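You operate a simulated robot arm through the tools that you are given. There is no shell and no other tool. Be economical: measure what you need, move in short steps, check, and stop when the job is done.

You are at the controls of a simulated two-armed robot. One attempt, no reset.

## Task
Pick up the filter with one hand, pass it to the other hand and put it in the lower deck of the trolley. Set down upright: filter.

The check looks at the end state, three seconds after you hand in, the way a careful person would. Anything else that was tipped, shoved, dropped, spilled or broken makes it a failure.

## Robot
Two 7-joint arms with four-finger grippers on one trunk, on a base that drives. Base frame: it is fixed to the floor where the robot stands at the start and does not move with it; the origin is under the middle of the robot, x ahead of it, y to its left, z up; the surface under the hand at the start is at about z = 900. Lengths are in mm, angles in degrees, forces in N, time in s.
The left shoulder is at the start at [40, 181, 1154], the right one opposite. With the tool pointing down near the work surface each hand reaches from about 320 to 840 mm from the robot's upright axis, wherever it stands, measured 20 degrees to its own side. Places, roughly: lower deck of the trolley [400, 2000, 300]. Payload 3.67 kg a hand.
Tool frame (each hand has its own): the origin (TCP) lies between the finger pads and is the grasp point; the fingertips stand 28 mm ahead of it; z points along the fingers, y is the line along which they close. The gripper opens to 112 mm. The gripper's body begins 73 mm behind the TCP.
Orientation is told as [roll, pitch, yaw] about the base's x, y, z axes, in that order, counted from this pose: with the fingers straight down and closing along the base's y, the tool's x points along the base's -x, its y along +y and its z along -z.

## Interface
- The arms move only by the tool send_rows. It takes "left_rows", "right_rows" or both (then of equal length, played together; a hand with none holds still); each is a list of rows, each a list of 3 entries, a list of its own where there are three numbers: the shift along the base's x, y, z in mm, then the turn, a rotation vector about the base's x, y, z in degrees, then the closure, from 0 (fully open) to 1 (shut). In form: [[[tx, ty, tz], [wx, wy, wz], jaw], ...]. A call has 1 to 20 rows; each row is the pose to reach, as a shift and turn from the pose commanded when the call began. A row lasts 0.2 s, in which the tool goes at most 50 mm and 8.6 degrees; a call with a longer step from one row to the next is refused whole, and so is a gripper value outside its range. A pose out of reach is approached as far as the arm can. The call stops where the force on the tool passes 40 N (or 10 N more than at its start, if that is more) or the arm is blocked; 0.2 s more then pass. The fingers move at their own pace and stop on an object; they squeeze with about 24 N. The grip force told is the motor's: it shows also when the fingers shut on nothing. Time passes only in rows, and 0.2 s behind the last, so rows that repeat a pose let the fingers close. It gives the time, the measured TCP pose, the force on the tool (base axes), the opening and the grip force at its end, in the units of the frame above (readings bear some noise), with the torque about the TCP (base axes, N m) and any sound that the robot's microphone picked up, and new pictures: "pictures" is both (left out), scene, wrist or none (wrist: the cameras of the hands that moved).
- Cameras (640 x 400 px; columns grow to the right, rows downward): "scene" is now at [105.9, -19.9, 1383.5]; the picture's right is [-0.22, -0.97, 0.00], its down [-0.57, 0.13, -0.81] and it looks along [0.79, -0.18, -0.58] (base axes); focal length 258 px, centre (320, 200). "left" rides on the left gripper at [60, 18, -104] in its tool frame; the picture's right is [-0.29, 0.96, 0.00], its down [-0.80, -0.24, -0.55] and it looks along [-0.53, -0.16, 0.83] (tool axes); focal length 234 px, centre (320, 200). "right" rides on the right gripper at [60, -18, -104] in its tool frame; the picture's right is [0.29, 0.96, 0.00], its down [-0.80, 0.24, -0.55] and it looks along [-0.53, 0.16, 0.83] (tool axes); focal length 234 px, centre (320, 200). There is no depth. A picture from a camera that has moved, and an enlarged one, comes with that camera's place and axes in the base frame and with its lens.
- move_column(by): slides the trunk up (or, below 0, down) by that many mm; the arms and the scene camera ride with it, the base frame stays. It gives what a move gives, with no picture.
- drive_base(legs): drives the robot by 1 to 6 legs, each [ahead, left, turn to the left] in mm, mm and degrees, along the robot's own axes; the way and the turn of a leg run together, so that a leg with both is an arc; at most 1500 mm and 180 degrees a leg. The arms and the cameras ride along, it lands a little off, and it stops where it bumps. It gives what a move gives, and a new picture of the scene camera.
- pan_tilt(pan, tilt): turns the head with the scene camera to pan (to the left, within 86 degrees either way) and tilt (down, from -29 to 69), counted from straight ahead of the robot. It gives what a move gives, and a new picture of the scene camera.
- inspect(camera, box): a new picture of the part [left, top, right, bottom] of that camera's present view, enlarged. It takes no simulated time.
- hand_in(): hands the job in; it is judged then, once.

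Work in short steps. Places have to be worked out from the pictures, the camera data and where the tool is seen: move nearer, look again, correct. Check each grasp and each placing, and mend what went wrong. You have 120 turns and 260 pictures in all, those below and enlarged ones among them. Open the grippers and draw the arms clear of the work before you hand the job in, unless the task says otherwise; then end with one line.

The tools are called after "Emit:" by a JSON object that holds its "op" and its "data". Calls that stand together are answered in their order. send_rows: Moves the arms, as the interface text tells. Its arguments: {"type":"object","properties":{"left_rows":{"type":"array"},"right_rows":{"type":"array"},"pictures":{"type":"string","enum":["both","scene","wrist","none"]}},"required":[]} The other tools are called the same way: move_column (by) slides the trunk up or down; drive_base (legs) drives the base; pan_tilt (pan, tilt) turns the head that bears the scene camera; inspect (camera, box) takes an enlarged picture of a part of a camera's view; hand_in () hands the job in.

At the start:

```text
t: 0.0
left_tcp_pos: [560.7, 165.5, 1140.0]
left_tool_rot: [0.0, 0.0, 0.2]
left_ft_force: [0.2, -0.1, -0.3]
left_ft_torque: [-0.05, 0.01, 0.0]
left_grip_width: 112.2
left_gripper_force: 0.1
right_tcp_pos: [524.6, -258.9, 1147.3]
right_tool_rot: [0.0, 0.0, 0.0]
right_ft_force: [0.8, -0.5, 0.2]
right_ft_torque: [0.0, -0.01, 0.0]
right_grip_width: 111.8
right_gripper_force: 0.1
trunk travel left (down, up): [-275.0, 239.0]
robot x, y, heading: [1.1, 0.6, 0.0]
head pan, tilt: [-12.8, 35.5]
```

scene: 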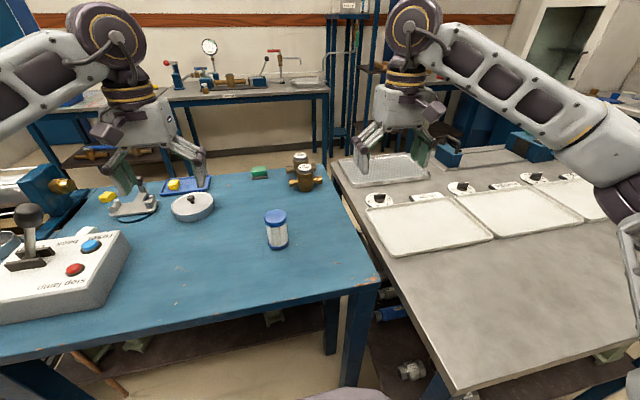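
right: 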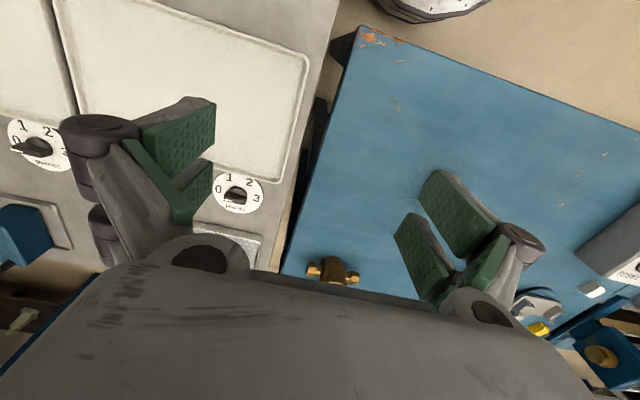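
left: 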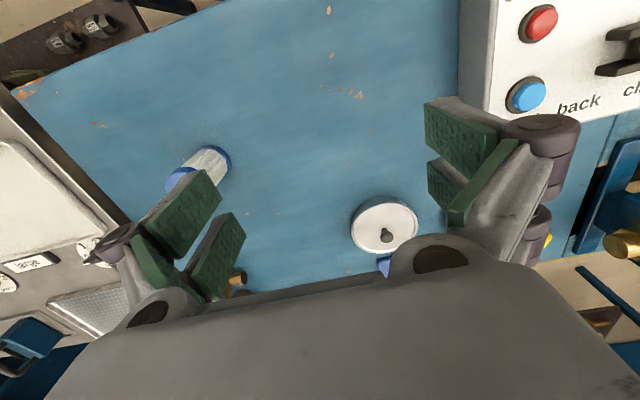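

The blue-and-white canister at scene (277,229) is probably the filter. I'll enlarge it and the other candidates.

Emit:
{"op": "inspect", "data": {"camera": "scene", "box": [160, 140, 340, 260]}}

Emit:
{"op": "pan_tilt", "data": {"pan": 80, "tilt": 35}}

```text
3.33 times, centred on (250, 200) of scene
camera zoom: at [105.9, -19.9, 1383.5], right [-0.22, -0.97, 0.0], down [-0.57, 0.13, -0.81], along [0.79, -0.18, -0.58], focal length 859 px, centre (553, 200)
```

zoom: 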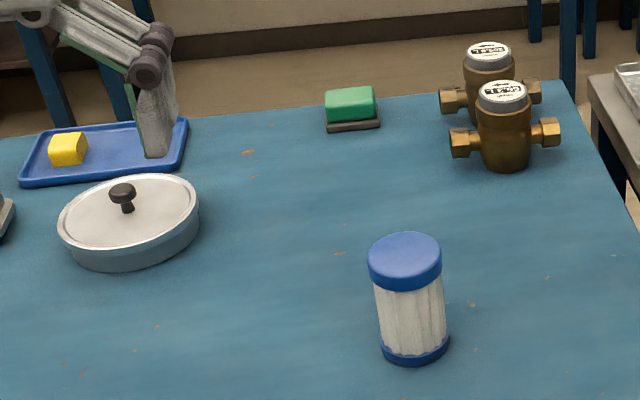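

```text
t: 1.7
left_tcp_pos: [561.4, 165.0, 1139.4]
left_tool_rot: [-0.1, 0.0, 0.0]
left_ft_force: [0.3, -0.5, 0.3]
left_ft_torque: [-0.01, -0.01, -0.02]
left_grip_width: 111.9
left_gripper_force: 0.0
right_tcp_pos: [523.9, -257.8, 1148.6]
right_tool_rot: [0.1, -0.1, 0.0]
right_ft_force: [0.1, -0.9, 0.6]
right_ft_torque: [0.01, -0.03, 0.04]
right_grip_width: 111.8
right_gripper_force: 0.0
trunk travel left (down, up): [-275.0, 239.0]
robot x, y, heading: [-0.0, 0.8, 0.0]
head pan, tilt: [80.0, 35.0]
camera scene: at [35.7, 86.3, 1384.3], right [0.98, -0.17, 0.0], down [-0.1, -0.56, -0.82], along [0.14, 0.81, -0.57], focal length 258 px, centre (320, 200)
```

scene: 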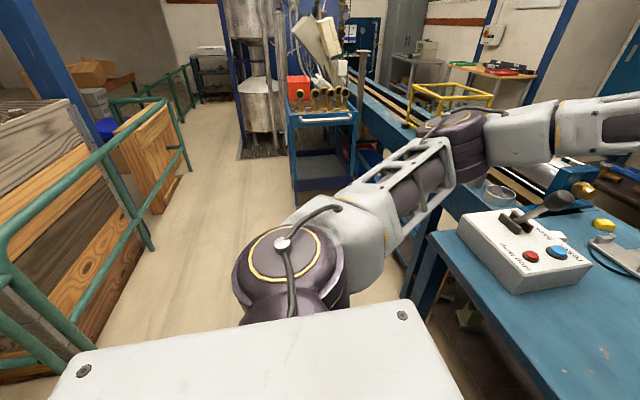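

The filter stands upright near (592, -21), about 53 mm across and 95 mm tall. Next I look closely at the trolley.

Emit:
{"op": "inspect", "data": {"camera": "scene", "box": [260, 60, 420, 210]}}

Emit:
{"op": "pan_tilt", "data": {"pan": -2, "tilt": 40}}

```text
2.67 times, centred on (340, 135) of scene
camera zoom: at [35.7, 86.3, 1384.3], right [0.98, -0.17, 0.0], down [-0.1, -0.56, -0.82], along [0.14, 0.81, -0.57], focal length 687 px, centre (267, 373)
```

zoom: 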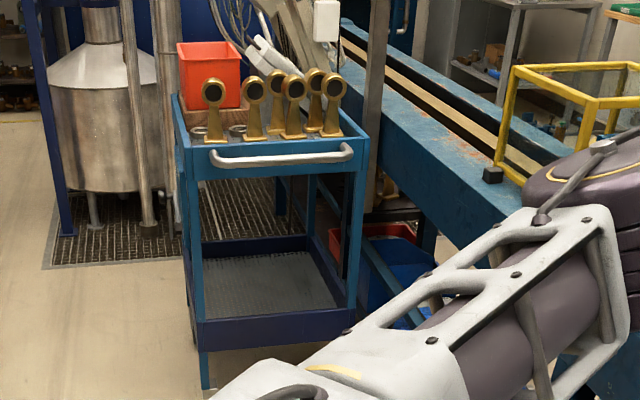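

```text
t: 3.2
left_tcp_pos: [560.9, 164.7, 1138.3]
left_tool_rot: [-0.1, 0.0, 0.1]
left_ft_force: [-0.6, -0.8, -0.1]
left_ft_torque: [0.01, 0.03, 0.02]
left_grip_width: 112.0
left_gripper_force: 0.0
right_tcp_pos: [524.0, -260.5, 1148.7]
right_tool_rot: [-0.1, 0.0, -0.1]
right_ft_force: [-0.1, -0.1, 0.1]
right_ft_torque: [-0.01, 0.0, 0.01]
right_grip_width: 112.1
right_gripper_force: 0.1
trunk travel left (down, up): [-275.0, 239.0]
robot x, y, heading: [-0.8, -2.6, -0.2]
head pan, tilt: [-2.0, 40.0]
camera scene: at [105.3, -3.3, 1376.7], right [-0.03, -1.0, 0.0], down [-0.64, 0.02, -0.77], along [0.77, -0.03, -0.64], focal length 258 px, centre (320, 200)
```

scene: 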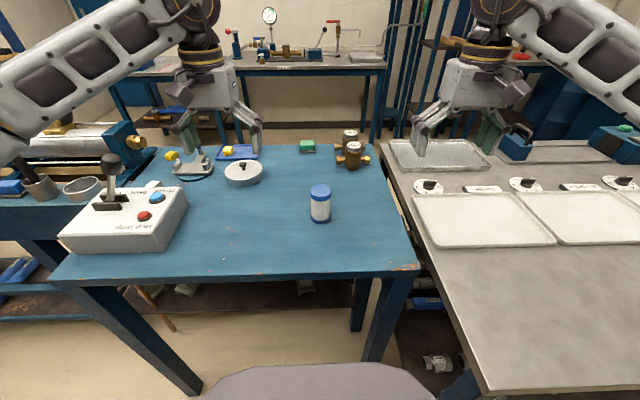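

Trolley: the front lip of the lower deck is at y≈1840, spanning x≈130–610. The lip top is at z≈360, and the upper tray is at z≈790–860.

The right hand will take the filter from above with yaw 90. The left hand will then take it low from the side, tilted down about 30°, so it can later reach over the lip. First I turn the right hand and bring it over the filter.

Emit:
{"op": "send_rows", "data": {"right_rows": [[[6, 20, 0], [0, 0, 8.2], 0], [[12, 40, 0], [0, 0, 16.4], 0], [[18, 60, 0], [0, 0, 24.6], 0], [[24, 80, -5], [0, 0, 32.8], 0], [[30, 105, -10], [0, 0, 41], 0], [[37, 130, -15], [0, 0, 49.2], 0], [[44, 155, -20], [0, 0, 57.4], 0], [[51, 180, -25], [0, 0, 65.6], 0], [[58, 205, -30], [0, 0, 73.8], 0], [[64, 225, -35], [0, 0, 82], 0], [[68, 239, -40], [0, 0, 90], 0], [[68, 239, -40], [0, 0, 90], 0]]}}

```text
t: 5.8
left_tcp_pos: [558.6, 163.1, 1141.1]
left_tool_rot: [0.1, 0.0, 0.0]
left_ft_force: [0.5, 0.2, 0.2]
left_ft_torque: [0.02, -0.01, 0.0]
left_grip_width: 112.1
left_gripper_force: 0.0
right_tcp_pos: [417.0, -28.4, 1110.7]
right_tool_rot: [-0.2, -0.1, 79.8]
right_ft_force: [0.3, 0.3, 0.1]
right_ft_torque: [0.05, 0.02, -0.01]
right_grip_width: 111.8
right_gripper_force: 0.0
right hand out of reach, approached as far as the arm can: row 7, 8, 9, 10, 11, 12
trunk travel left (down, up): [-275.0, 239.0]
robot x, y, heading: [-1.9, -1.5, -0.3]
head pan, tilt: [-2.0, 40.0]
camera scene: at [104.0, -5.3, 1376.8], right [-0.04, -1.0, 0.0], down [-0.64, 0.02, -0.77], along [0.77, -0.03, -0.64], focal length 258 px, centre (320, 200)
camera right: at [423.0, -90.8, 1215.0], right [-0.99, -0.12, 0.0], down [-0.1, 0.83, 0.55], along [-0.06, 0.55, -0.83], focal length 234 px, centre (320, 200)
```

scene: 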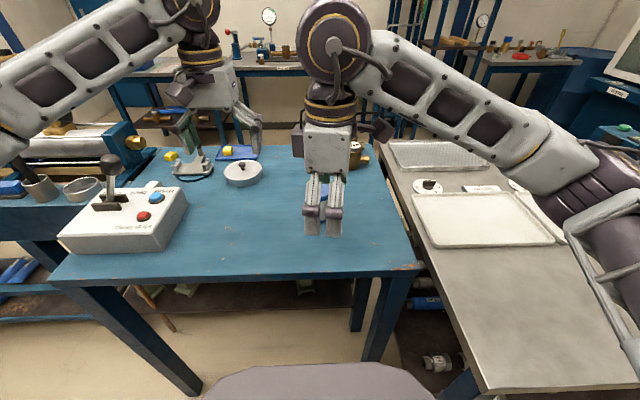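
right: 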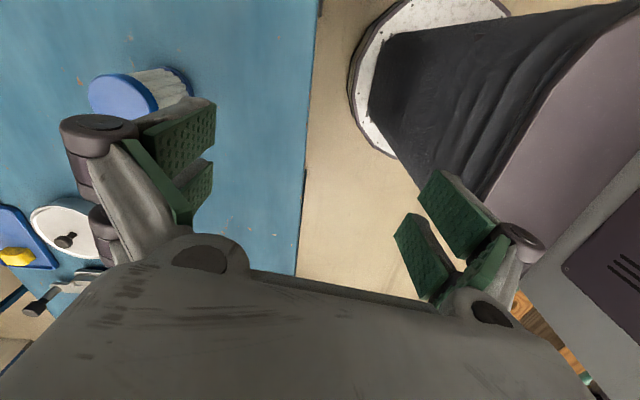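

The yaw-80 pose is reachable only close in, at x≈420, which would suit the handover. For the pick I turn back to about yaw 30.

Emit:
{"op": "send_rows", "data": {"right_rows": [[[0, 0, 0], [0, 0, -8.5], 0], [[0, 0, 0], [0, 0, -17], 0], [[0, 0, 0], [0, 0, -25.5], 0], [[0, 0, 0], [0, 0, -34], 0], [[0, 0, 0], [0, 0, -42.5], 0], [[0, 0, 0], [0, 0, -51], 0], [[0, 0, 0], [0, 0, -51], 0], [[0, 0, 0], [0, 0, -51], 0]]}}

```text
t: 7.6
left_tcp_pos: [560.3, 166.1, 1139.9]
left_tool_rot: [0.0, -0.1, 0.0]
left_ft_force: [-0.2, 0.5, 0.0]
left_ft_torque: [-0.02, 0.0, -0.02]
left_grip_width: 111.9
left_gripper_force: 0.0
right_tcp_pos: [414.8, -30.9, 1110.7]
right_tool_rot: [-0.2, 0.0, 28.8]
right_ft_force: [0.0, -0.1, 0.4]
right_ft_torque: [0.01, 0.0, 0.0]
right_grip_width: 112.0
right_gripper_force: 0.1
trunk travel left (down, up): [-275.0, 239.0]
robot x, y, heading: [-2.5, 1.5, -0.2]
head pan, tilt: [-2.0, 40.0]
camera scene: at [105.3, -3.3, 1376.7], right [-0.03, -1.0, 0.0], down [-0.64, 0.02, -0.77], along [0.77, -0.03, -0.64], focal length 258 px, centre (320, 200)
camera right: at [370.6, -74.9, 1214.5], right [-0.71, 0.7, 0.0], down [0.58, 0.6, 0.55], along [0.39, 0.39, -0.83], focal length 234 px, centre (320, 200)
```

scene: 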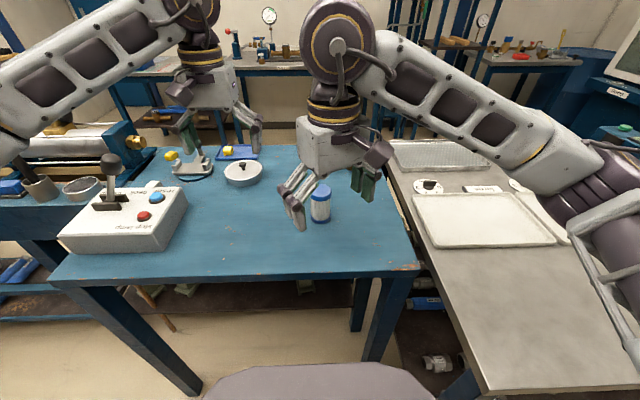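
right: 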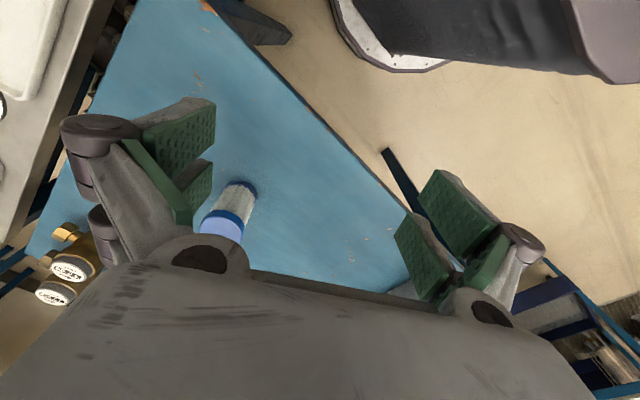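

Both cameras agree that the filter is near (592,-23). I move over it at the same height.

Emit:
{"op": "send_rows", "data": {"right_rows": [[[36, 2, 0], [0, 0, 0], 0], [[72, 4, 0], [0, 0, 0], 0], [[108, 5, 0], [0, 0, 0], 0], [[144, 7, 0], [0, 0, 0], 0], [[178, 8, 0], [0, 0, 0], 0], [[178, 8, -30], [0, 0, 0], 0]]}}

```text
t: 9.0
left_tcp_pos: [560.7, 166.1, 1138.4]
left_tool_rot: [0.0, -0.1, 0.0]
left_ft_force: [-0.6, 0.0, -1.0]
left_ft_torque: [0.01, 0.03, -0.01]
left_grip_width: 111.9
left_gripper_force: 0.0
right_tcp_pos: [591.4, -24.6, 1082.9]
right_tool_rot: [-0.2, 0.1, 28.9]
right_ft_force: [-0.8, -1.1, -0.3]
right_ft_torque: [0.06, 0.02, 0.02]
right_grip_width: 111.6
right_gripper_force: 0.1
trunk travel left (down, up): [-275.0, 239.0]
robot x, y, heading: [-1.6, 2.2, 0.2]
head pan, tilt: [-2.0, 40.0]
camera scene: at [105.7, -4.1, 1376.7], right [-0.04, -1.0, 0.0], down [-0.64, 0.02, -0.77], along [0.77, -0.03, -0.64], focal length 258 px, centre (320, 200)
camera right: at [548.3, -69.4, 1185.6], right [-0.71, 0.7, 0.0], down [0.58, 0.6, 0.55], along [0.39, 0.39, -0.83], focal length 234 px, centre (320, 200)
```

scene: 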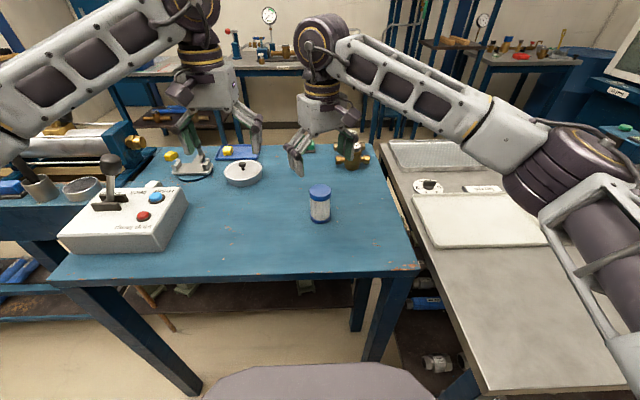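
right: 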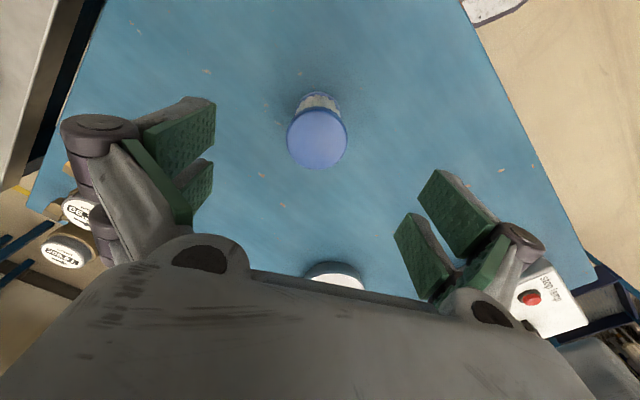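

The cap is centred near (596,-25). I go down to grasp height, just below the cap top, and look before closing.

Emit:
{"op": "send_rows", "data": {"right_rows": [[[4, 0, -30], [0, 0, 0], 0], [[4, 0, -60], [0, 0, 0], 0], [[4, 0, -80], [0, 0, 0], 0], [[4, 0, -96], [0, 0, 0], 0], [[4, 0, -96], [0, 0, 0], 0.2]]}}

Emit:
{"op": "inspect", "data": {"camera": "scene", "box": [250, 120, 390, 230]}}

```text
t: 10.2
left_tcp_pos: [561.1, 163.9, 1138.7]
left_tool_rot: [0.0, 0.0, 0.0]
left_ft_force: [0.4, -0.1, 0.1]
left_ft_torque: [0.02, 0.02, 0.01]
left_grip_width: 112.1
left_gripper_force: 0.0
right_tcp_pos: [596.5, -23.6, 985.8]
right_tool_rot: [-0.2, 0.0, 28.8]
right_ft_force: [-0.5, -0.6, 0.3]
right_ft_torque: [0.02, 0.05, -0.02]
right_grip_width: 89.6
right_gripper_force: 0.0
trunk travel left (down, up): [-275.0, 239.0]
robot x, y, heading: [0.9, 1.9, 0.1]
head pan, tilt: [-2.0, 40.0]
camera scene: at [105.0, -3.2, 1376.8], right [-0.03, -1.0, 0.0], down [-0.64, 0.02, -0.77], along [0.77, -0.03, -0.64], focal length 258 px, centre (320, 200)
camera right: at [552.3, -67.2, 1089.6], right [-0.71, 0.7, 0.0], down [0.58, 0.6, 0.55], along [0.39, 0.39, -0.83], focal length 234 px, centre (320, 200)
```

scene: 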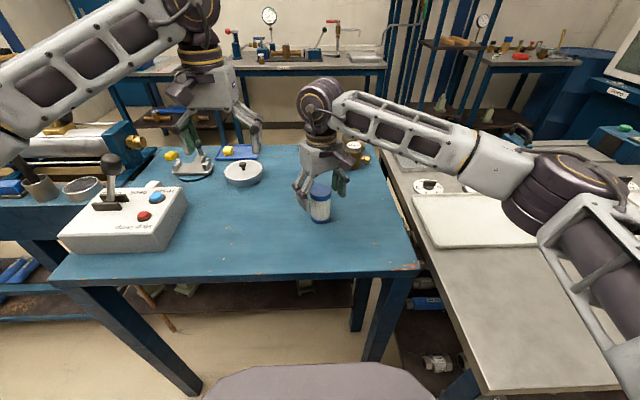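
right: 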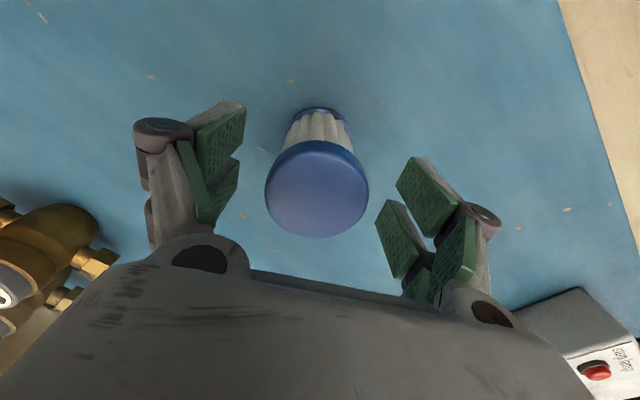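

```text
3.64 times, centred on (320, 175) of scene
camera zoom: at [105.0, -3.2, 1376.8], right [-0.03, -1.0, 0.0], down [-0.64, 0.02, -0.77], along [0.77, -0.03, -0.64], focal length 937 px, centre (320, 291)
```

zoom: 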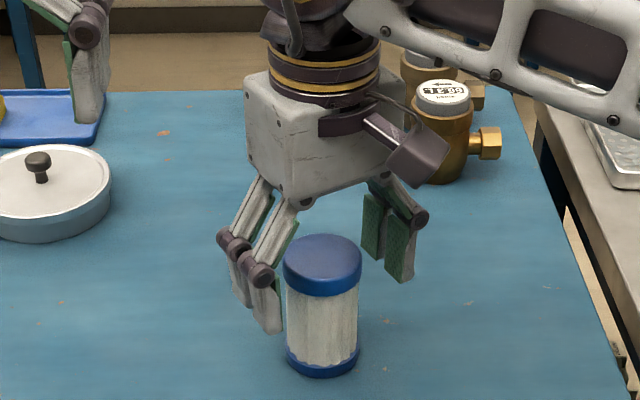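

The cap is centred between the fingers, so I close.

Emit:
{"op": "send_rows", "data": {"right_rows": [[[0, 0, 0], [0, 0, 0], 0.4], [[0, 0, 0], [0, 0, 0], 0.6], [[0, 0, 0], [0, 0, 0], 0.8], [[0, 0, 0], [0, 0, 0], 1], [[0, 0, 0], [0, 0, 0], 1]], "pictures": "wrist"}}

```text
t: 11.4
left_tcp_pos: [561.7, 166.3, 1139.0]
left_tool_rot: [0.1, -0.1, 0.1]
left_ft_force: [0.0, -0.1, 0.6]
left_ft_torque: [-0.03, 0.02, -0.04]
left_grip_width: 111.9
left_gripper_force: 0.0
right_tcp_pos: [596.2, -22.8, 986.9]
right_tool_rot: [-0.3, 0.0, 28.7]
right_ft_force: [0.7, -0.2, 1.7]
right_ft_torque: [0.02, 0.01, 0.03]
right_grip_width: 52.7
right_gripper_force: 24.5
trunk travel left (down, up): [-275.0, 239.0]
robot x, y, heading: [-2.0, 0.2, -0.1]
head pan, tilt: [-2.0, 40.0]
camera right: at [552.5, -67.3, 1089.8], right [-0.71, 0.7, 0.0], down [0.58, 0.6, 0.55], along [0.39, 0.39, -0.83], focal length 234 px, centre (320, 200)
```

right: 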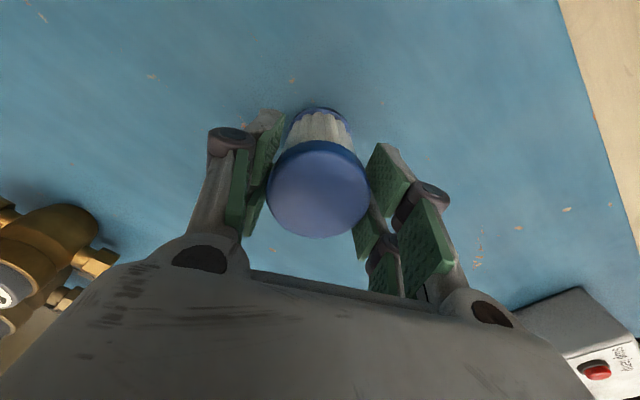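

It is gripped at 52.7 mm. I lift it 150 mm.

Emit:
{"op": "send_rows", "data": {"right_rows": [[[0, 0, 20], [0, 0, 0], 1], [[0, 0, 50], [0, 0, 0], 1], [[0, 0, 85], [0, 0, 0], 1], [[0, 0, 120], [0, 0, 0], 1], [[0, 0, 150], [0, 0, 0], 1], [[0, 0, 150], [0, 0, 0], 1]]}}

```text
t: 12.8
left_tcp_pos: [561.5, 164.7, 1138.8]
left_tool_rot: [0.0, 0.0, 0.1]
left_ft_force: [-0.3, 0.5, 0.0]
left_ft_torque: [0.0, 0.0, 0.0]
left_grip_width: 111.7
left_gripper_force: 0.0
right_tcp_pos: [598.3, -23.6, 1135.5]
right_tool_rot: [-0.3, 0.1, 28.9]
right_ft_force: [0.1, -0.2, -1.3]
right_ft_torque: [-0.02, 0.02, 0.01]
right_grip_width: 52.4
right_gripper_force: 23.8
trunk travel left (down, up): [-275.0, 239.0]
robot x, y, heading: [-0.3, 3.6, -0.2]
head pan, tilt: [-2.0, 40.0]
camera scene: at [105.8, -3.5, 1376.6], right [-0.03, -1.0, 0.0], down [-0.64, 0.02, -0.77], along [0.77, -0.03, -0.64], focal length 258 px, centre (320, 200)
camera right: at [554.0, -68.1, 1238.5], right [-0.71, 0.7, 0.0], down [0.58, 0.6, 0.55], along [0.39, 0.39, -0.83], focal length 234 px, centre (320, 200)
```

scene: 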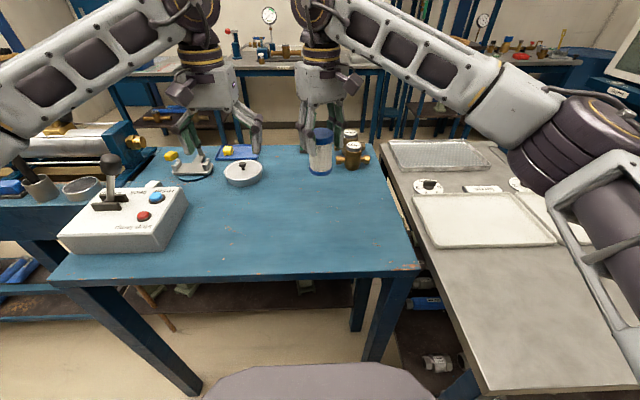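
right: 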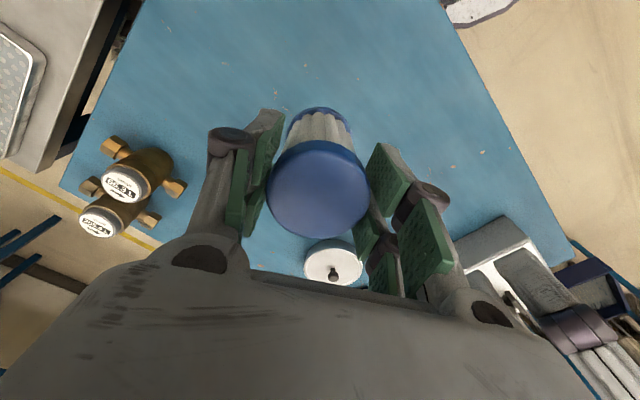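

The filter is held well. I bring the right hand to the handover place, about (430,-45,1130) at yaw 75. At the same time I turn the left hand to point toward -y, tilted 30° down.

Emit:
{"op": "send_rows", "data": {"right_rows": [[[-14, -2, 0], [0, 0, 0], 1], [[-28, -4, 0], [0, 0, 0], 1], [[-42, -6, 0], [0, 0, 0], 1], [[-56, -8, 0], [0, 0, 5], 1], [[-70, -10, 0], [0, 0, 10], 1], [[-84, -12, 0], [0, 0, 15], 1], [[-98, -14, 0], [0, 0, 20], 1], [[-112, -16, 0], [0, 0, 25], 1], [[-126, -18, 0], [0, 0, 30], 1], [[-140, -20, 0], [0, 0, 35], 1], [[-154, -21, 0], [0, 0, 40], 1], [[-168, -22, 0], [0, 0, 46], 1], [[-168, -22, 0], [0, 0, 46], 1]], "left_rows": [[[-5, 5, -4], [-3.6, 3.6, 6.2], 0], [[-10, 10, -8], [-7.2, 7.2, 12.4], 0], [[-15, 15, -12], [-10.8, 10.8, 18.7], 0], [[-20, 20, -16], [-14.4, 14.4, 24.9], 0], [[-30, 25, -20], [-18, 18, 31.1], 0], [[-40, 30, -25], [-21.6, 21.6, 37.4], 0], [[-50, 35, -30], [-25.2, 25.2, 43.6], 0], [[-60, 40, -35], [-28.8, 28.8, 49.8], 0], [[-75, 45, -40], [-32.4, 32.4, 56.1], 0], [[-90, 48, -44], [-36, 36, 62.3], 0], [[-105, 50, -48], [-39.6, 39.6, 68.6], 0], [[-120, 50, -52], [-43.2, 43.2, 74.8], 0], [[-131, 50, -54], [-46.7, 46.7, 81], 0]]}}

```text
t: 15.6
left_tcp_pos: [430.7, 214.5, 1087.6]
left_tool_rot: [0.1, 60.0, 90.3]
left_ft_force: [-0.6, -0.3, -0.3]
left_ft_torque: [0.04, -0.02, 0.04]
left_grip_width: 111.7
left_gripper_force: 0.1
right_tcp_pos: [428.2, -44.6, 1135.7]
right_tool_rot: [-0.1, 0.1, 74.9]
right_ft_force: [-0.5, -0.9, -2.5]
right_ft_torque: [0.01, -0.01, 0.0]
right_grip_width: 52.2
right_gripper_force: 23.8
trunk travel left (down, up): [-275.0, 239.0]
robot x, y, heading: [-4.9, -1.6, 0.1]
head pan, tilt: [-2.0, 40.0]
camera scene: at [104.3, -3.4, 1376.8], right [-0.04, -1.0, 0.0], down [-0.64, 0.02, -0.77], along [0.77, -0.03, -0.64], focal length 258 px, centre (320, 200)
camera right: at [429.0, -107.8, 1239.1], right [-1.0, -0.03, 0.0], down [-0.03, 0.83, 0.55], along [-0.01, 0.55, -0.83], focal length 234 px, centre (320, 200)
camera left: at [411.1, 275.3, 1191.1], right [-0.96, 0.14, -0.25], down [0.24, 0.88, -0.41], along [0.16, -0.46, -0.88], focal length 234 px, centre (320, 200)
```

scene: 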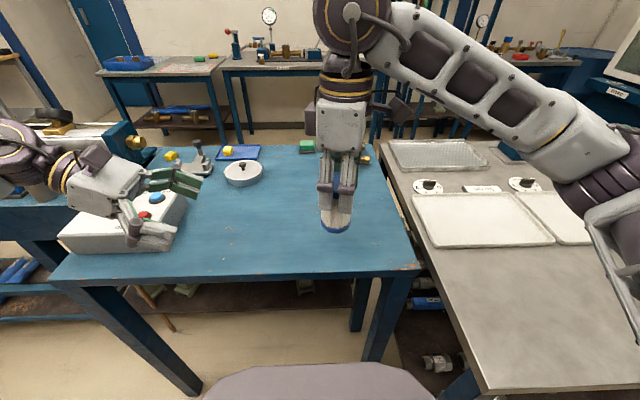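
right: 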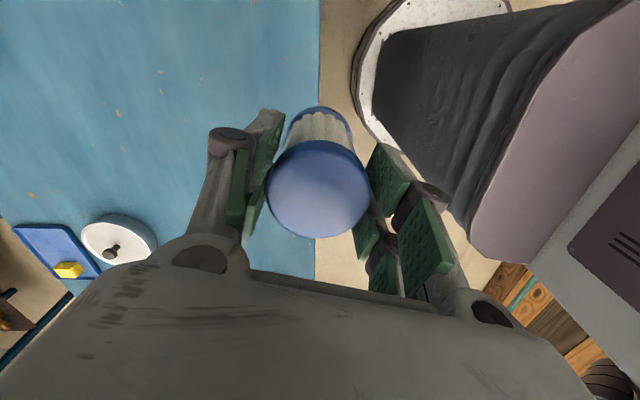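
left: 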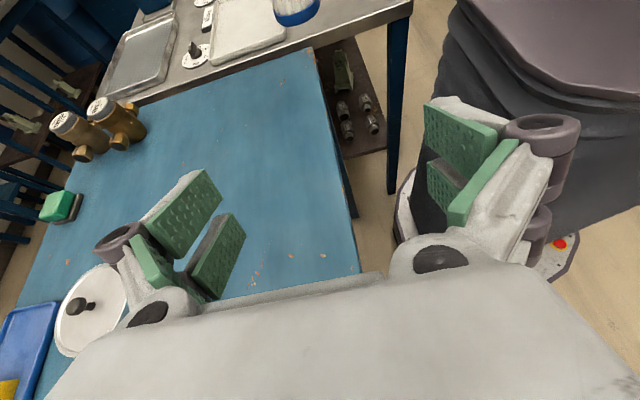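

Both hands are posed well. I slide the left hand along -y to about 75 mm short of the filter and look.

Emit:
{"op": "send_rows", "data": {"left_rows": [[[0, -35, 0], [0, 0, 0], 0], [[-1, -70, 0], [0, 0, 0], 0], [[-2, -105, 0], [0, 0, 0], 0], [[-2, -140, 0], [0, 0, 0], 0], [[-2, -175, 0], [0, 0, 0], 0], [[-2, -185, 0], [0, 0, 0], 0]]}}

Emit:
{"op": "inspect", "data": {"camera": "scene", "box": [210, 80, 410, 240]}}

```text
t: 17.0
left_tcp_pos: [427.6, 29.6, 1085.6]
left_tool_rot: [0.1, 60.1, 90.2]
left_ft_force: [0.1, -0.3, -0.5]
left_ft_torque: [-0.04, 0.0, -0.02]
left_grip_width: 111.9
left_gripper_force: 0.1
right_tcp_pos: [429.3, -44.7, 1134.2]
right_tool_rot: [-0.1, 0.0, 74.9]
right_ft_force: [-0.5, 0.9, -1.6]
right_ft_torque: [-0.03, 0.04, 0.01]
right_grip_width: 52.5
right_gripper_force: 23.6
trunk travel left (down, up): [-275.0, 239.0]
robot x, y, heading: [-1.9, 2.6, 0.3]
head pan, tilt: [-2.0, 40.0]
camera scene: at [105.3, -3.1, 1376.7], right [-0.03, -1.0, 0.0], down [-0.64, 0.02, -0.77], along [0.77, -0.03, -0.64], focal length 258 px, centre (320, 200)
camera left: at [407.8, 90.1, 1189.4], right [-0.96, 0.14, -0.25], down [0.24, 0.88, -0.41], along [0.16, -0.45, -0.88], focal length 234 px, centre (320, 200)
```

scene: 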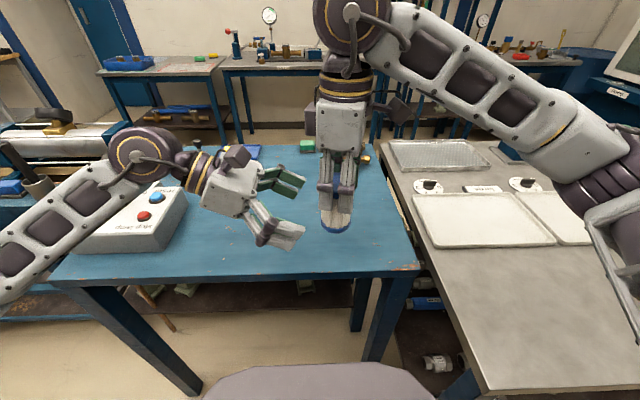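
left: 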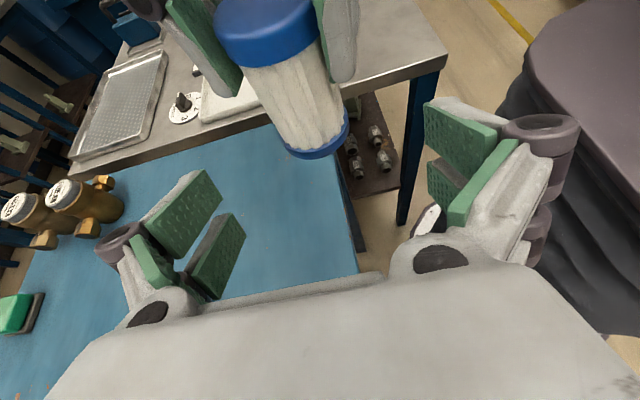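

```text
2.50 times, centred on (310, 160) of scene
camera zoom: at [105.3, -3.1, 1376.7], right [-0.03, -1.0, 0.0], down [-0.64, 0.02, -0.77], along [0.77, -0.03, -0.64], focal length 644 px, centre (345, 300)
```

zoom: 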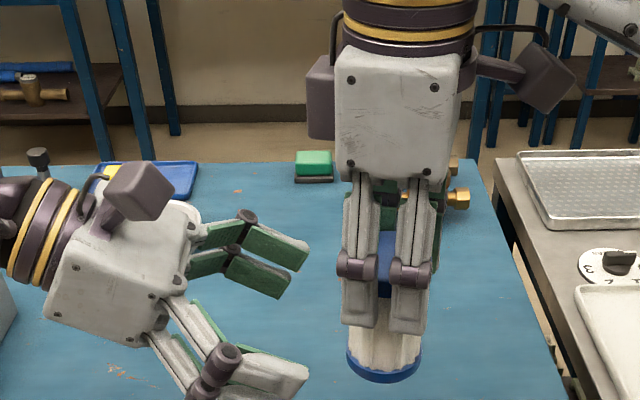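

The pictures show each jaw is wide: two pads, about 54 mm across. A low, tilted left grip would clash with the right fingertips now, and later with the trolley lip.

A cleaner plan:
1. Set the filter back on the table.
2. Pick it up low with the left hand, nearly level.
3. Pass it to the right hand, which takes only the cap from above and can place it top-down over the lip.

First I back the left hand off and move the right back over the table.

Emit:
{"op": "send_rows", "data": {"left_rows": [[[0, 30, 5], [0, 0, 0], 0], [[0, 60, 10], [0, 0, 0], 0], [[0, 90, 15], [0, 0, 0], 0], [[-5, 120, 20], [0, 0, 0], 0], [[-10, 140, 20], [0, 0, 0], 0], [[-10, 160, 20], [0, 0, 0], 0], [[-10, 180, 20], [0, 0, 0], 0], [[-10, 180, 20], [0, 0, 0], 0]], "right_rows": [[[14, 2, 0], [0, 0, -6], 1], [[28, 4, 0], [0, 0, -12], 1], [[42, 6, 0], [0, 0, -18], 1], [[56, 8, 0], [0, 0, -24], 1], [[70, 10, 0], [0, 0, -30], 1], [[84, 12, 0], [0, 0, -36], 1], [[98, 14, 0], [0, 0, -42], 1], [[106, 15, 0], [0, 0, -45], 1]], "pictures": "none"}}

Emit:
{"op": "send_rows", "data": {"right_rows": [[[0, 0, -40], [0, 0, 0], 1], [[0, 0, -80], [0, 0, 0], 1], [[0, 0, -110], [0, 0, 0], 1], [[0, 0, -130], [0, 0, 0], 1], [[0, 0, -138], [0, 0, 0], 1], [[0, 0, -138], [0, 0, 0], 1]]}}

```text
t: 18.8
left_tcp_pos: [418.5, 209.2, 1107.6]
left_tool_rot: [0.2, 59.9, 90.2]
left_ft_force: [0.9, 0.2, 0.4]
left_ft_torque: [-0.02, 0.0, -0.02]
left_grip_width: 111.9
left_gripper_force: 0.1
right_tcp_pos: [534.4, -31.2, 1134.5]
right_tool_rot: [-0.3, -0.1, 29.7]
right_ft_force: [0.1, 0.0, -2.1]
right_ft_torque: [-0.01, 0.02, -0.03]
right_grip_width: 52.4
right_gripper_force: 23.8
trunk travel left (down, up): [-275.0, 239.0]
robot x, y, heading: [3.2, 1.2, 0.2]
head pan, tilt: [-2.0, 40.0]
```

```text
t: 20.2
left_tcp_pos: [417.9, 210.0, 1107.4]
left_tool_rot: [0.2, 60.0, 90.2]
left_ft_force: [0.1, -0.2, -0.3]
left_ft_torque: [0.03, 0.0, 0.0]
left_grip_width: 111.9
left_gripper_force: 0.0
right_tcp_pos: [533.3, -30.9, 995.6]
right_tool_rot: [-0.1, 0.0, 29.8]
right_ft_force: [-0.1, 0.7, -1.7]
right_ft_torque: [0.03, 0.03, 0.0]
right_grip_width: 52.4
right_gripper_force: 24.1
trunk travel left (down, up): [-275.0, 239.0]
robot x, y, heading: [-1.1, -1.2, -0.1]
head pan, tilt: [-2.0, 40.0]
camera scene: at [105.4, -3.3, 1376.7], right [-0.03, -1.0, 0.0], down [-0.64, 0.02, -0.77], along [0.77, -0.03, -0.64], focal length 258 px, centre (320, 200)
camera right: at [490.8, -75.7, 1100.0], right [-0.73, 0.69, 0.0], down [0.57, 0.61, 0.55], along [0.38, 0.4, -0.83], focal length 234 px, centre (320, 200)
```

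scene: 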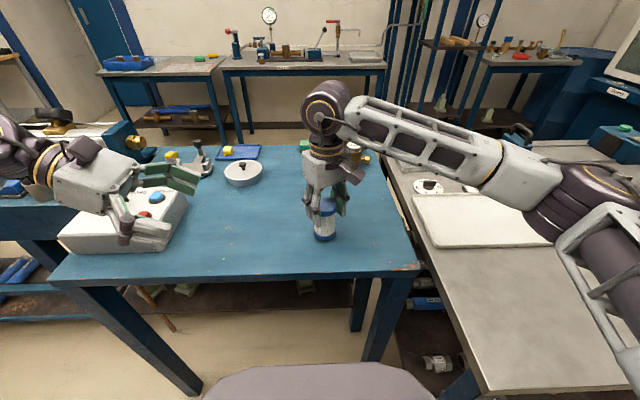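
right: 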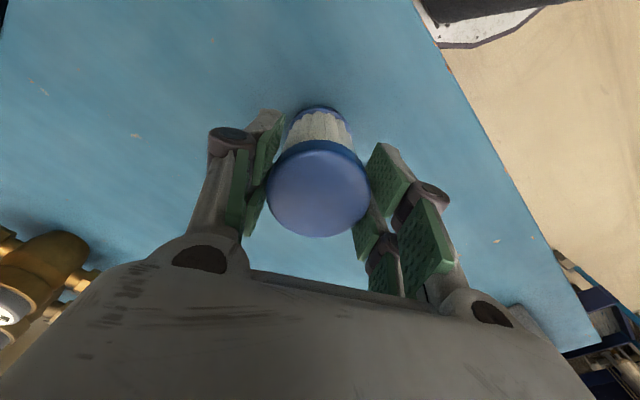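

I am about 9 mm above the set-down height of 987. I lower slowly while watching the force.

Emit:
{"op": "send_rows", "data": {"right_rows": [[[0, 0, -3], [0, 0, 0], 1], [[0, 0, -6], [0, 0, 0], 1], [[0, 0, -8], [0, 0, 0], 1], [[0, 0, -8], [0, 0, 0], 1]], "pictures": "none"}}

```text
t: 21.2
left_tcp_pos: [418.6, 210.4, 1105.2]
left_tool_rot: [0.2, 60.0, 90.2]
left_ft_force: [-0.3, 0.4, -0.3]
left_ft_torque: [-0.01, -0.01, -0.05]
left_grip_width: 112.0
left_gripper_force: 0.1
right_tcp_pos: [534.0, -31.6, 987.3]
right_tool_rot: [-0.2, -0.1, 29.8]
right_ft_force: [-0.2, 0.7, -1.5]
right_ft_torque: [0.02, -0.03, 0.01]
right_grip_width: 52.2
right_gripper_force: 24.4
trunk travel left (down, up): [-275.0, 239.0]
robot x, y, heading: [0.6, -0.1, 0.1]
head pan, tilt: [-2.0, 40.0]
```

It is not resting yet; the tool still carries about 1.5 N. I go a few mm more.

Emit:
{"op": "send_rows", "data": {"right_rows": [[[0, 0, -1], [0, 0, 0], 1], [[0, 0, -2], [0, 0, 0], 1], [[0, 0, -2], [0, 0, 0], 1]], "pictures": "none"}}

```text
t: 22.0
left_tcp_pos: [418.1, 209.9, 1106.0]
left_tool_rot: [0.2, 60.0, 90.2]
left_ft_force: [-0.6, -0.1, -0.6]
left_ft_torque: [0.03, 0.01, 0.01]
left_grip_width: 111.9
left_gripper_force: 0.1
right_tcp_pos: [533.3, -29.9, 987.1]
right_tool_rot: [-0.2, 0.1, 29.8]
right_ft_force: [-0.2, -0.5, -1.4]
right_ft_torque: [0.0, 0.01, -0.02]
right_grip_width: 52.0
right_gripper_force: 24.6
trunk travel left (down, up): [-275.0, 239.0]
robot x, y, heading: [-1.8, 2.3, 0.2]
head pan, tilt: [-2.0, 40.0]
```

Emit:
{"op": "send_rows", "data": {"right_rows": [[[0, 0, -1.5], [0, 0, 0], 1], [[0, 0, -1.5], [0, 0, 0], 1], [[0, 0, -1.5], [0, 0, 0], 1]], "pictures": "none"}}

Emit:
{"op": "inspect", "data": {"camera": "scene", "box": [280, 180, 370, 250]}}

```text
t: 22.8
left_tcp_pos: [417.3, 210.7, 1107.0]
left_tool_rot: [0.1, 60.0, 90.2]
left_ft_force: [-0.5, 0.1, 0.7]
left_ft_torque: [0.02, 0.0, 0.01]
left_grip_width: 111.9
left_gripper_force: 0.0
right_tcp_pos: [534.0, -29.4, 985.6]
right_tool_rot: [-0.2, 0.0, 29.8]
right_ft_force: [0.5, -0.8, 4.2]
right_ft_torque: [0.04, 0.05, -0.01]
right_grip_width: 52.3
right_gripper_force: 24.4
trunk travel left (down, up): [-275.0, 239.0]
robot x, y, heading: [4.1, -3.3, -0.3]
head pan, tilt: [-2.0, 40.0]
```

```text
5.71 times, centred on (325, 215) of scene
camera zoom: at [104.9, -3.2, 1376.8], right [-0.03, -1.0, 0.0], down [-0.64, 0.02, -0.77], along [0.77, -0.03, -0.64], focal length 1472 px, centre (291, 114)
```

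zoom: 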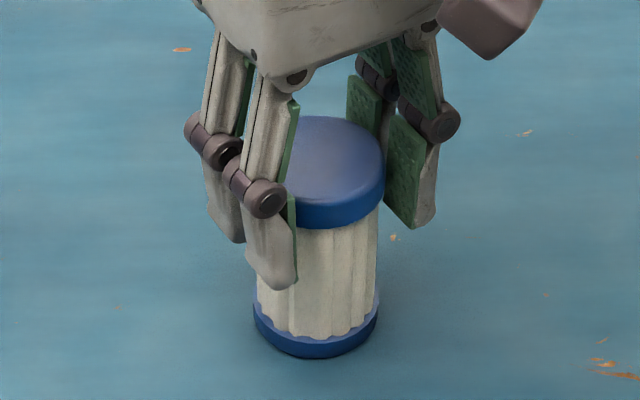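

The filter is on the table. I open and raise the right hand well clear, moving it back toward the right.

Emit:
{"op": "send_rows", "data": {"right_rows": [[[0, 0, 0], [0, 0, 0], 0.3], [[0, 0, 0], [0, 0, 0], 0], [[0, 0, 0], [0, 0, 0], 0], [[0, 0, 30], [0, 0, 0], 0], [[0, 0, 70], [0, 0, 0], 0], [[0, 0, 110], [0, 0, 0], 0], [[0, -20, 150], [0, 0, 0], 0], [[0, -65, 165], [0, 0, 0], 0], [[0, -110, 175], [0, 0, 0], 0], [[0, -155, 175], [0, 0, 0], 0], [[0, -200, 175], [0, 0, 0], 0]]}}

Emit:
{"op": "inspect", "data": {"camera": "scene", "box": [280, 180, 370, 250]}}

```text
t: 25.2
left_tcp_pos: [417.3, 208.4, 1106.3]
left_tool_rot: [0.1, 59.9, 90.3]
left_ft_force: [0.2, -0.6, -0.4]
left_ft_torque: [0.01, -0.04, 0.02]
left_grip_width: 111.9
left_gripper_force: 0.1
right_tcp_pos: [534.1, -229.4, 1159.4]
right_tool_rot: [-0.2, -0.1, 30.0]
right_ft_force: [-0.7, -0.2, -0.3]
right_ft_torque: [0.03, 0.01, -0.01]
right_grip_width: 111.9
right_gripper_force: 0.0
trunk travel left (down, up): [-275.0, 239.0]
robot x, y, heading: [3.3, 1.8, 0.0]
head pan, tilt: [-2.0, 40.0]
camera scene: at [104.6, -5.2, 1376.8], right [-0.03, -1.0, 0.0], down [-0.64, 0.02, -0.77], along [0.77, -0.03, -0.64], focal length 258 px, centre (320, 200)
camera right: at [491.8, -275.9, 1263.5], right [-0.73, 0.69, 0.0], down [0.57, 0.61, 0.55], along [0.38, 0.4, -0.83], focal length 234 px, centre (320, 200)
```

scene: 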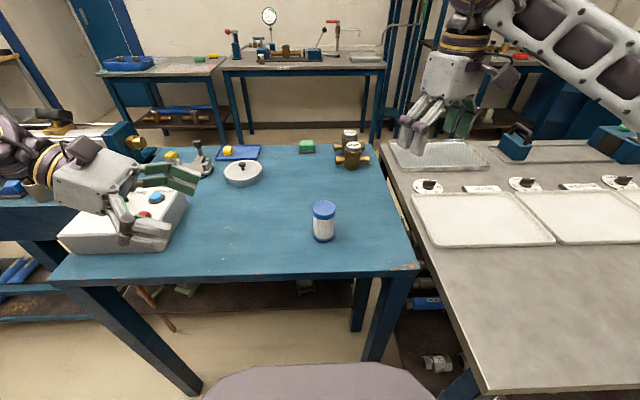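
right: 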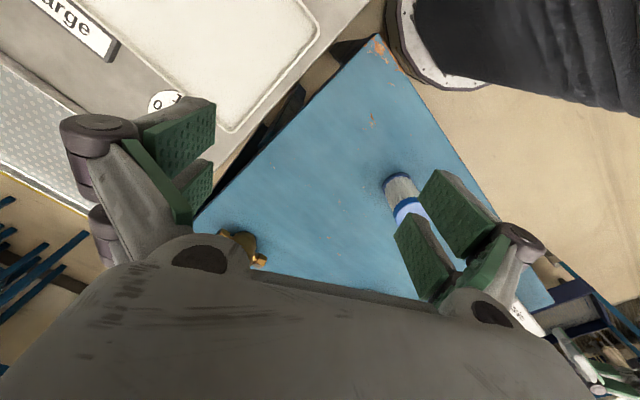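

```text
5.71 times, centred on (325, 215) of scene
camera zoom: at [104.6, -5.2, 1376.8], right [-0.03, -1.0, 0.0], down [-0.64, 0.02, -0.77], along [0.77, -0.03, -0.64], focal length 1472 px, centre (291, 114)
```

zoom: 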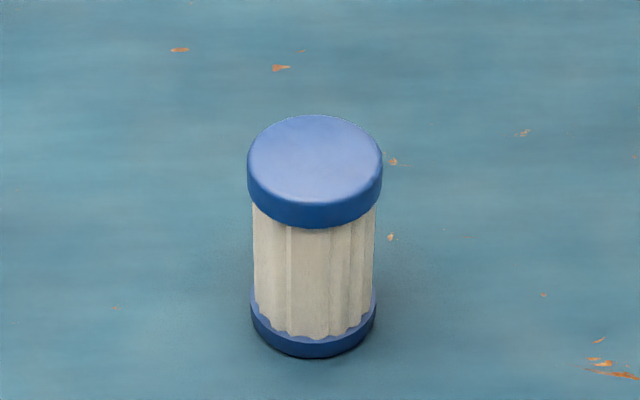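

The filter stands at (534,-30) with its top at about 995. I turn the left hand to point along the -45° diagonal, tilted 15° down, staging at about (432,72,1040).

Emit:
{"op": "send_rows", "data": {"left_rows": [[[2, -18, -8], [-2.1, -0.9, 6.6], 0], [[4, -36, -16], [-4.2, -1.75, 13.2], 0], [[6, -54, -24], [-6.3, -2.6, 19.9], 0], [[8, -72, -32], [-8.3, -3.45, 26.2], 0], [[10, -90, -40], [-10.4, -4.3, 32.7], 0], [[12, -108, -50], [-12.4, -5.15, 39], 0], [[15, -126, -58], [-14.2, -5.9, 44.7], 0], [[15, -137, -66], [-14.2, -5.9, 44.7], 0]]}}

```text
t: 27.0
left_tcp_pos: [479.1, 71.6, 1031.3]
left_tool_rot: [0.6, 75.0, 135.5]
left_ft_force: [-0.1, -0.7, 0.1]
left_ft_torque: [0.01, -0.02, 0.03]
left_grip_width: 111.9
left_gripper_force: 0.0
left hand out of reach, approached as far as the arm can: row 5, 6, 7, 8
right_tcp_pos: [535.3, -228.6, 1160.3]
right_tool_rot: [-0.2, 0.0, 29.8]
right_ft_force: [-1.1, 0.2, 0.1]
right_ft_torque: [-0.02, -0.04, 0.03]
right_grip_width: 111.9
right_gripper_force: 0.2
trunk travel left (down, up): [-275.0, 239.0]
robot x, y, heading: [4.7, -1.8, 0.1]
head pan, tilt: [-2.0, 40.0]
camera scene: at [105.1, -3.3, 1376.8], right [-0.04, -1.0, 0.0], down [-0.64, 0.02, -0.77], along [0.77, -0.03, -0.64], focal length 258 px, centre (320, 200)
camera left: at [405.5, 118.4, 1116.0], right [-0.73, -0.62, -0.28], down [-0.36, 0.69, -0.63], along [0.58, -0.36, -0.73], focal length 234 px, centre (320, 200)
```

scene: 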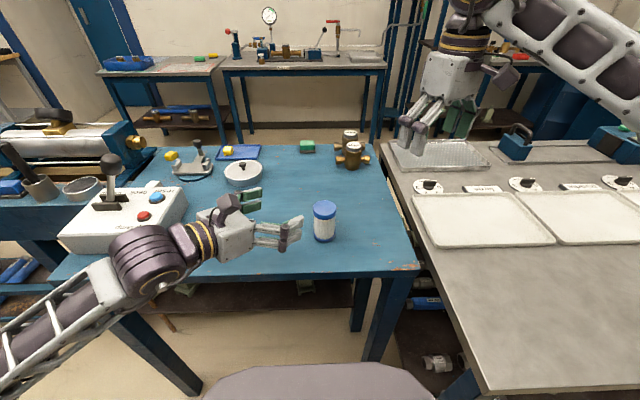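
left: 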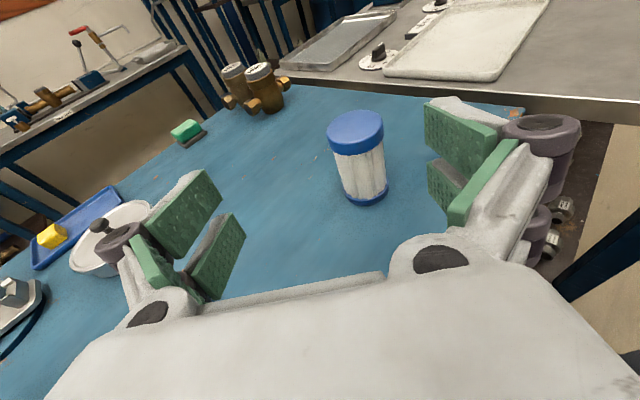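

The left hand reached (479,72,1031), and the filter bears about -61° from it. I turn the hand 16° toward it and go down to z≈945.

Emit:
{"op": "send_rows", "data": {"left_rows": [[[0, 0, -10], [0, 0, -8], 0], [[0, 0, -20], [0, 0, -16], 0], [[0, 0, -45], [0, 0, -16], 0], [[0, 0, -70], [0, 0, -16], 0], [[0, 0, -86], [0, 0, -16], 0], [[0, 0, -86], [0, 0, -16], 0]]}}

Emit:
{"op": "inspect", "data": {"camera": "scene", "box": [140, 160, 360, 300]}}

```text
t: 28.4
left_tcp_pos: [482.4, 71.9, 944.0]
left_tool_rot: [0.3, 74.9, 119.4]
left_ft_force: [0.7, 0.5, 0.0]
left_ft_torque: [-0.03, 0.0, 0.03]
left_grip_width: 112.3
left_gripper_force: 0.1
right_tcp_pos: [536.8, -229.2, 1159.3]
right_tool_rot: [-0.1, 0.0, 29.9]
right_ft_force: [-0.1, 0.9, 0.6]
right_ft_torque: [0.01, -0.02, 0.01]
right_grip_width: 112.1
right_gripper_force: 0.0
trunk travel left (down, up): [-275.0, 239.0]
robot x, y, heading: [-1.0, -2.7, -0.0]
head pan, tilt: [-2.0, 40.0]
camera scene: at [105.2, -3.4, 1376.7], right [-0.03, -1.0, 0.0], down [-0.64, 0.02, -0.77], along [0.77, -0.03, -0.64], focal length 258 px, centre (320, 200)
camera left: at [423.1, 138.8, 1028.7], right [-0.87, -0.4, -0.28], down [-0.15, 0.76, -0.63], along [0.46, -0.51, -0.73], focal length 234 px, centre (320, 200)
```

scene: 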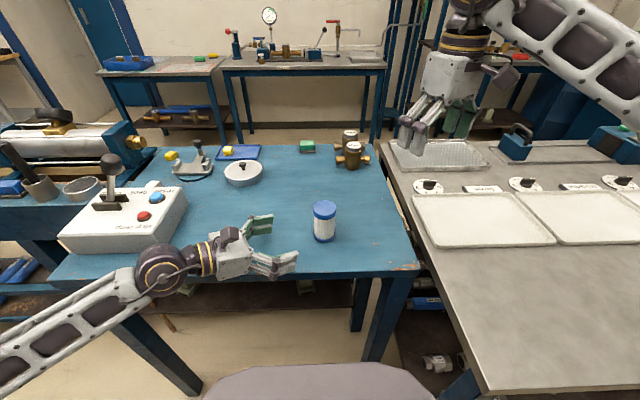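
left: 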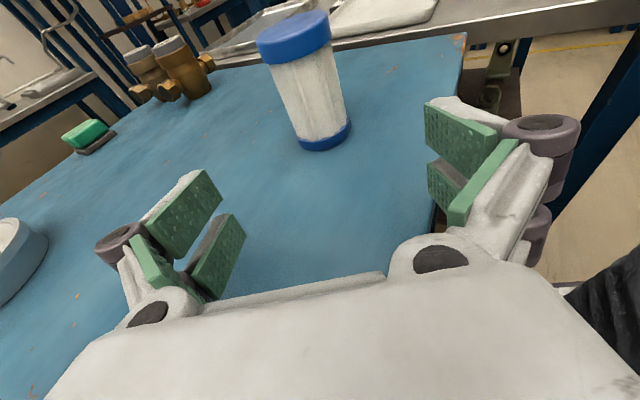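

```text
2.86 times, centred on (250, 230) of scene
camera zoom: at [105.2, -3.4, 1376.7], right [-0.03, -1.0, 0.0], down [-0.64, 0.02, -0.77], along [0.77, -0.03, -0.64], focal length 736 px, centre (520, 114)
```

zoom: 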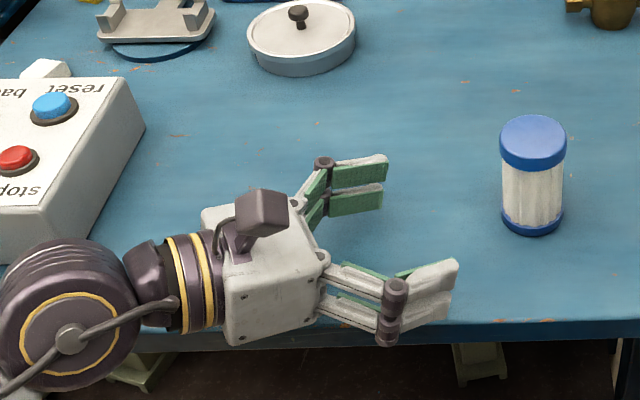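

It is lined up well. I advance onto the filter.

Emit:
{"op": "send_rows", "data": {"left_rows": [[[8, -25, -2], [0, 0, 0], 0], [[22, -50, -3], [0, 0, 0], 0], [[36, -75, -4], [0, 0, 0], 0], [[51, -101, -4], [0, 0, 0], 0], [[51, -101, -4], [0, 0, 0], 0.2]]}}

Emit:
{"op": "inspect", "data": {"camera": "scene", "box": [220, 180, 370, 280]}}

```text
t: 29.6
left_tcp_pos: [531.9, -29.9, 940.4]
left_tool_rot: [0.3, 75.1, 119.4]
left_ft_force: [-0.1, 0.4, 0.2]
left_ft_torque: [-0.01, -0.02, -0.01]
left_grip_width: 89.5
left_gripper_force: 0.0
right_tcp_pos: [535.8, -228.3, 1159.9]
right_tool_rot: [-0.2, 0.0, 29.9]
right_ft_force: [0.3, 0.1, 1.8]
right_ft_torque: [-0.03, 0.01, -0.02]
right_grip_width: 111.9
right_gripper_force: 0.0
trunk travel left (down, up): [-275.0, 239.0]
robot x, y, heading: [-1.0, -6.1, 0.2]
head pan, tilt: [-2.0, 40.0]
camera scene: at [104.7, -2.7, 1376.8], right [-0.03, -1.0, 0.0], down [-0.64, 0.02, -0.77], along [0.77, -0.03, -0.64], focal length 258 px, centre (320, 200)
camera left: at [473.5, 35.6, 1025.2], right [-0.87, -0.4, -0.28], down [-0.15, 0.76, -0.63], along [0.46, -0.51, -0.73], focal length 234 px, centre (320, 200)
```

scene: 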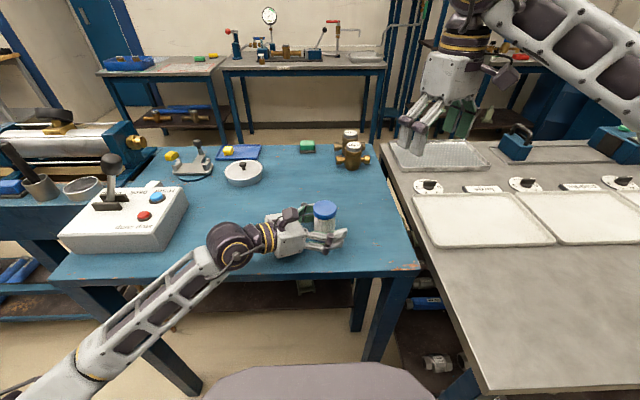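
left: 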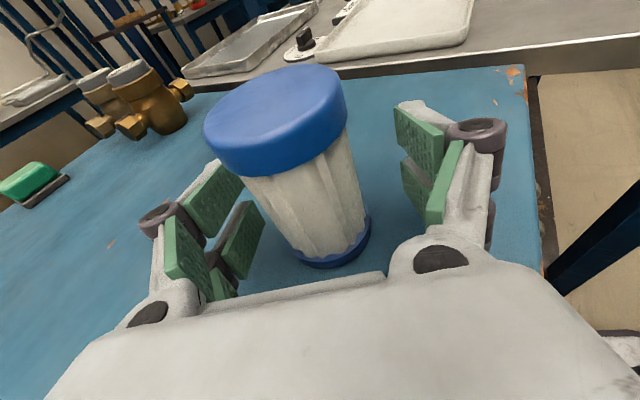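

```text
4.00 times, centred on (295, 230) of scene
camera zoom: at [104.7, -2.7, 1376.8], right [-0.03, -1.0, 0.0], down [-0.64, 0.02, -0.77], along [0.77, -0.03, -0.64], focal length 1031 px, centre (420, 80)
```

zoom: 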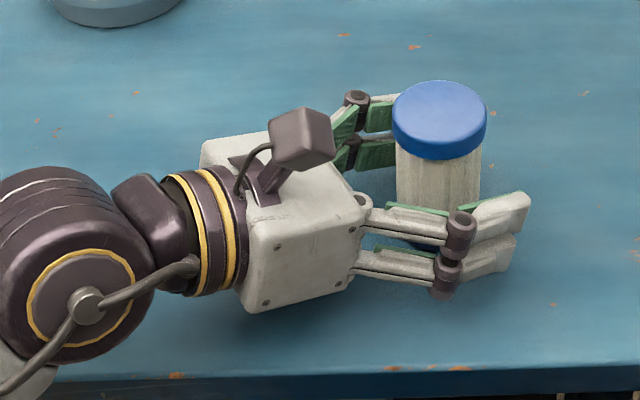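

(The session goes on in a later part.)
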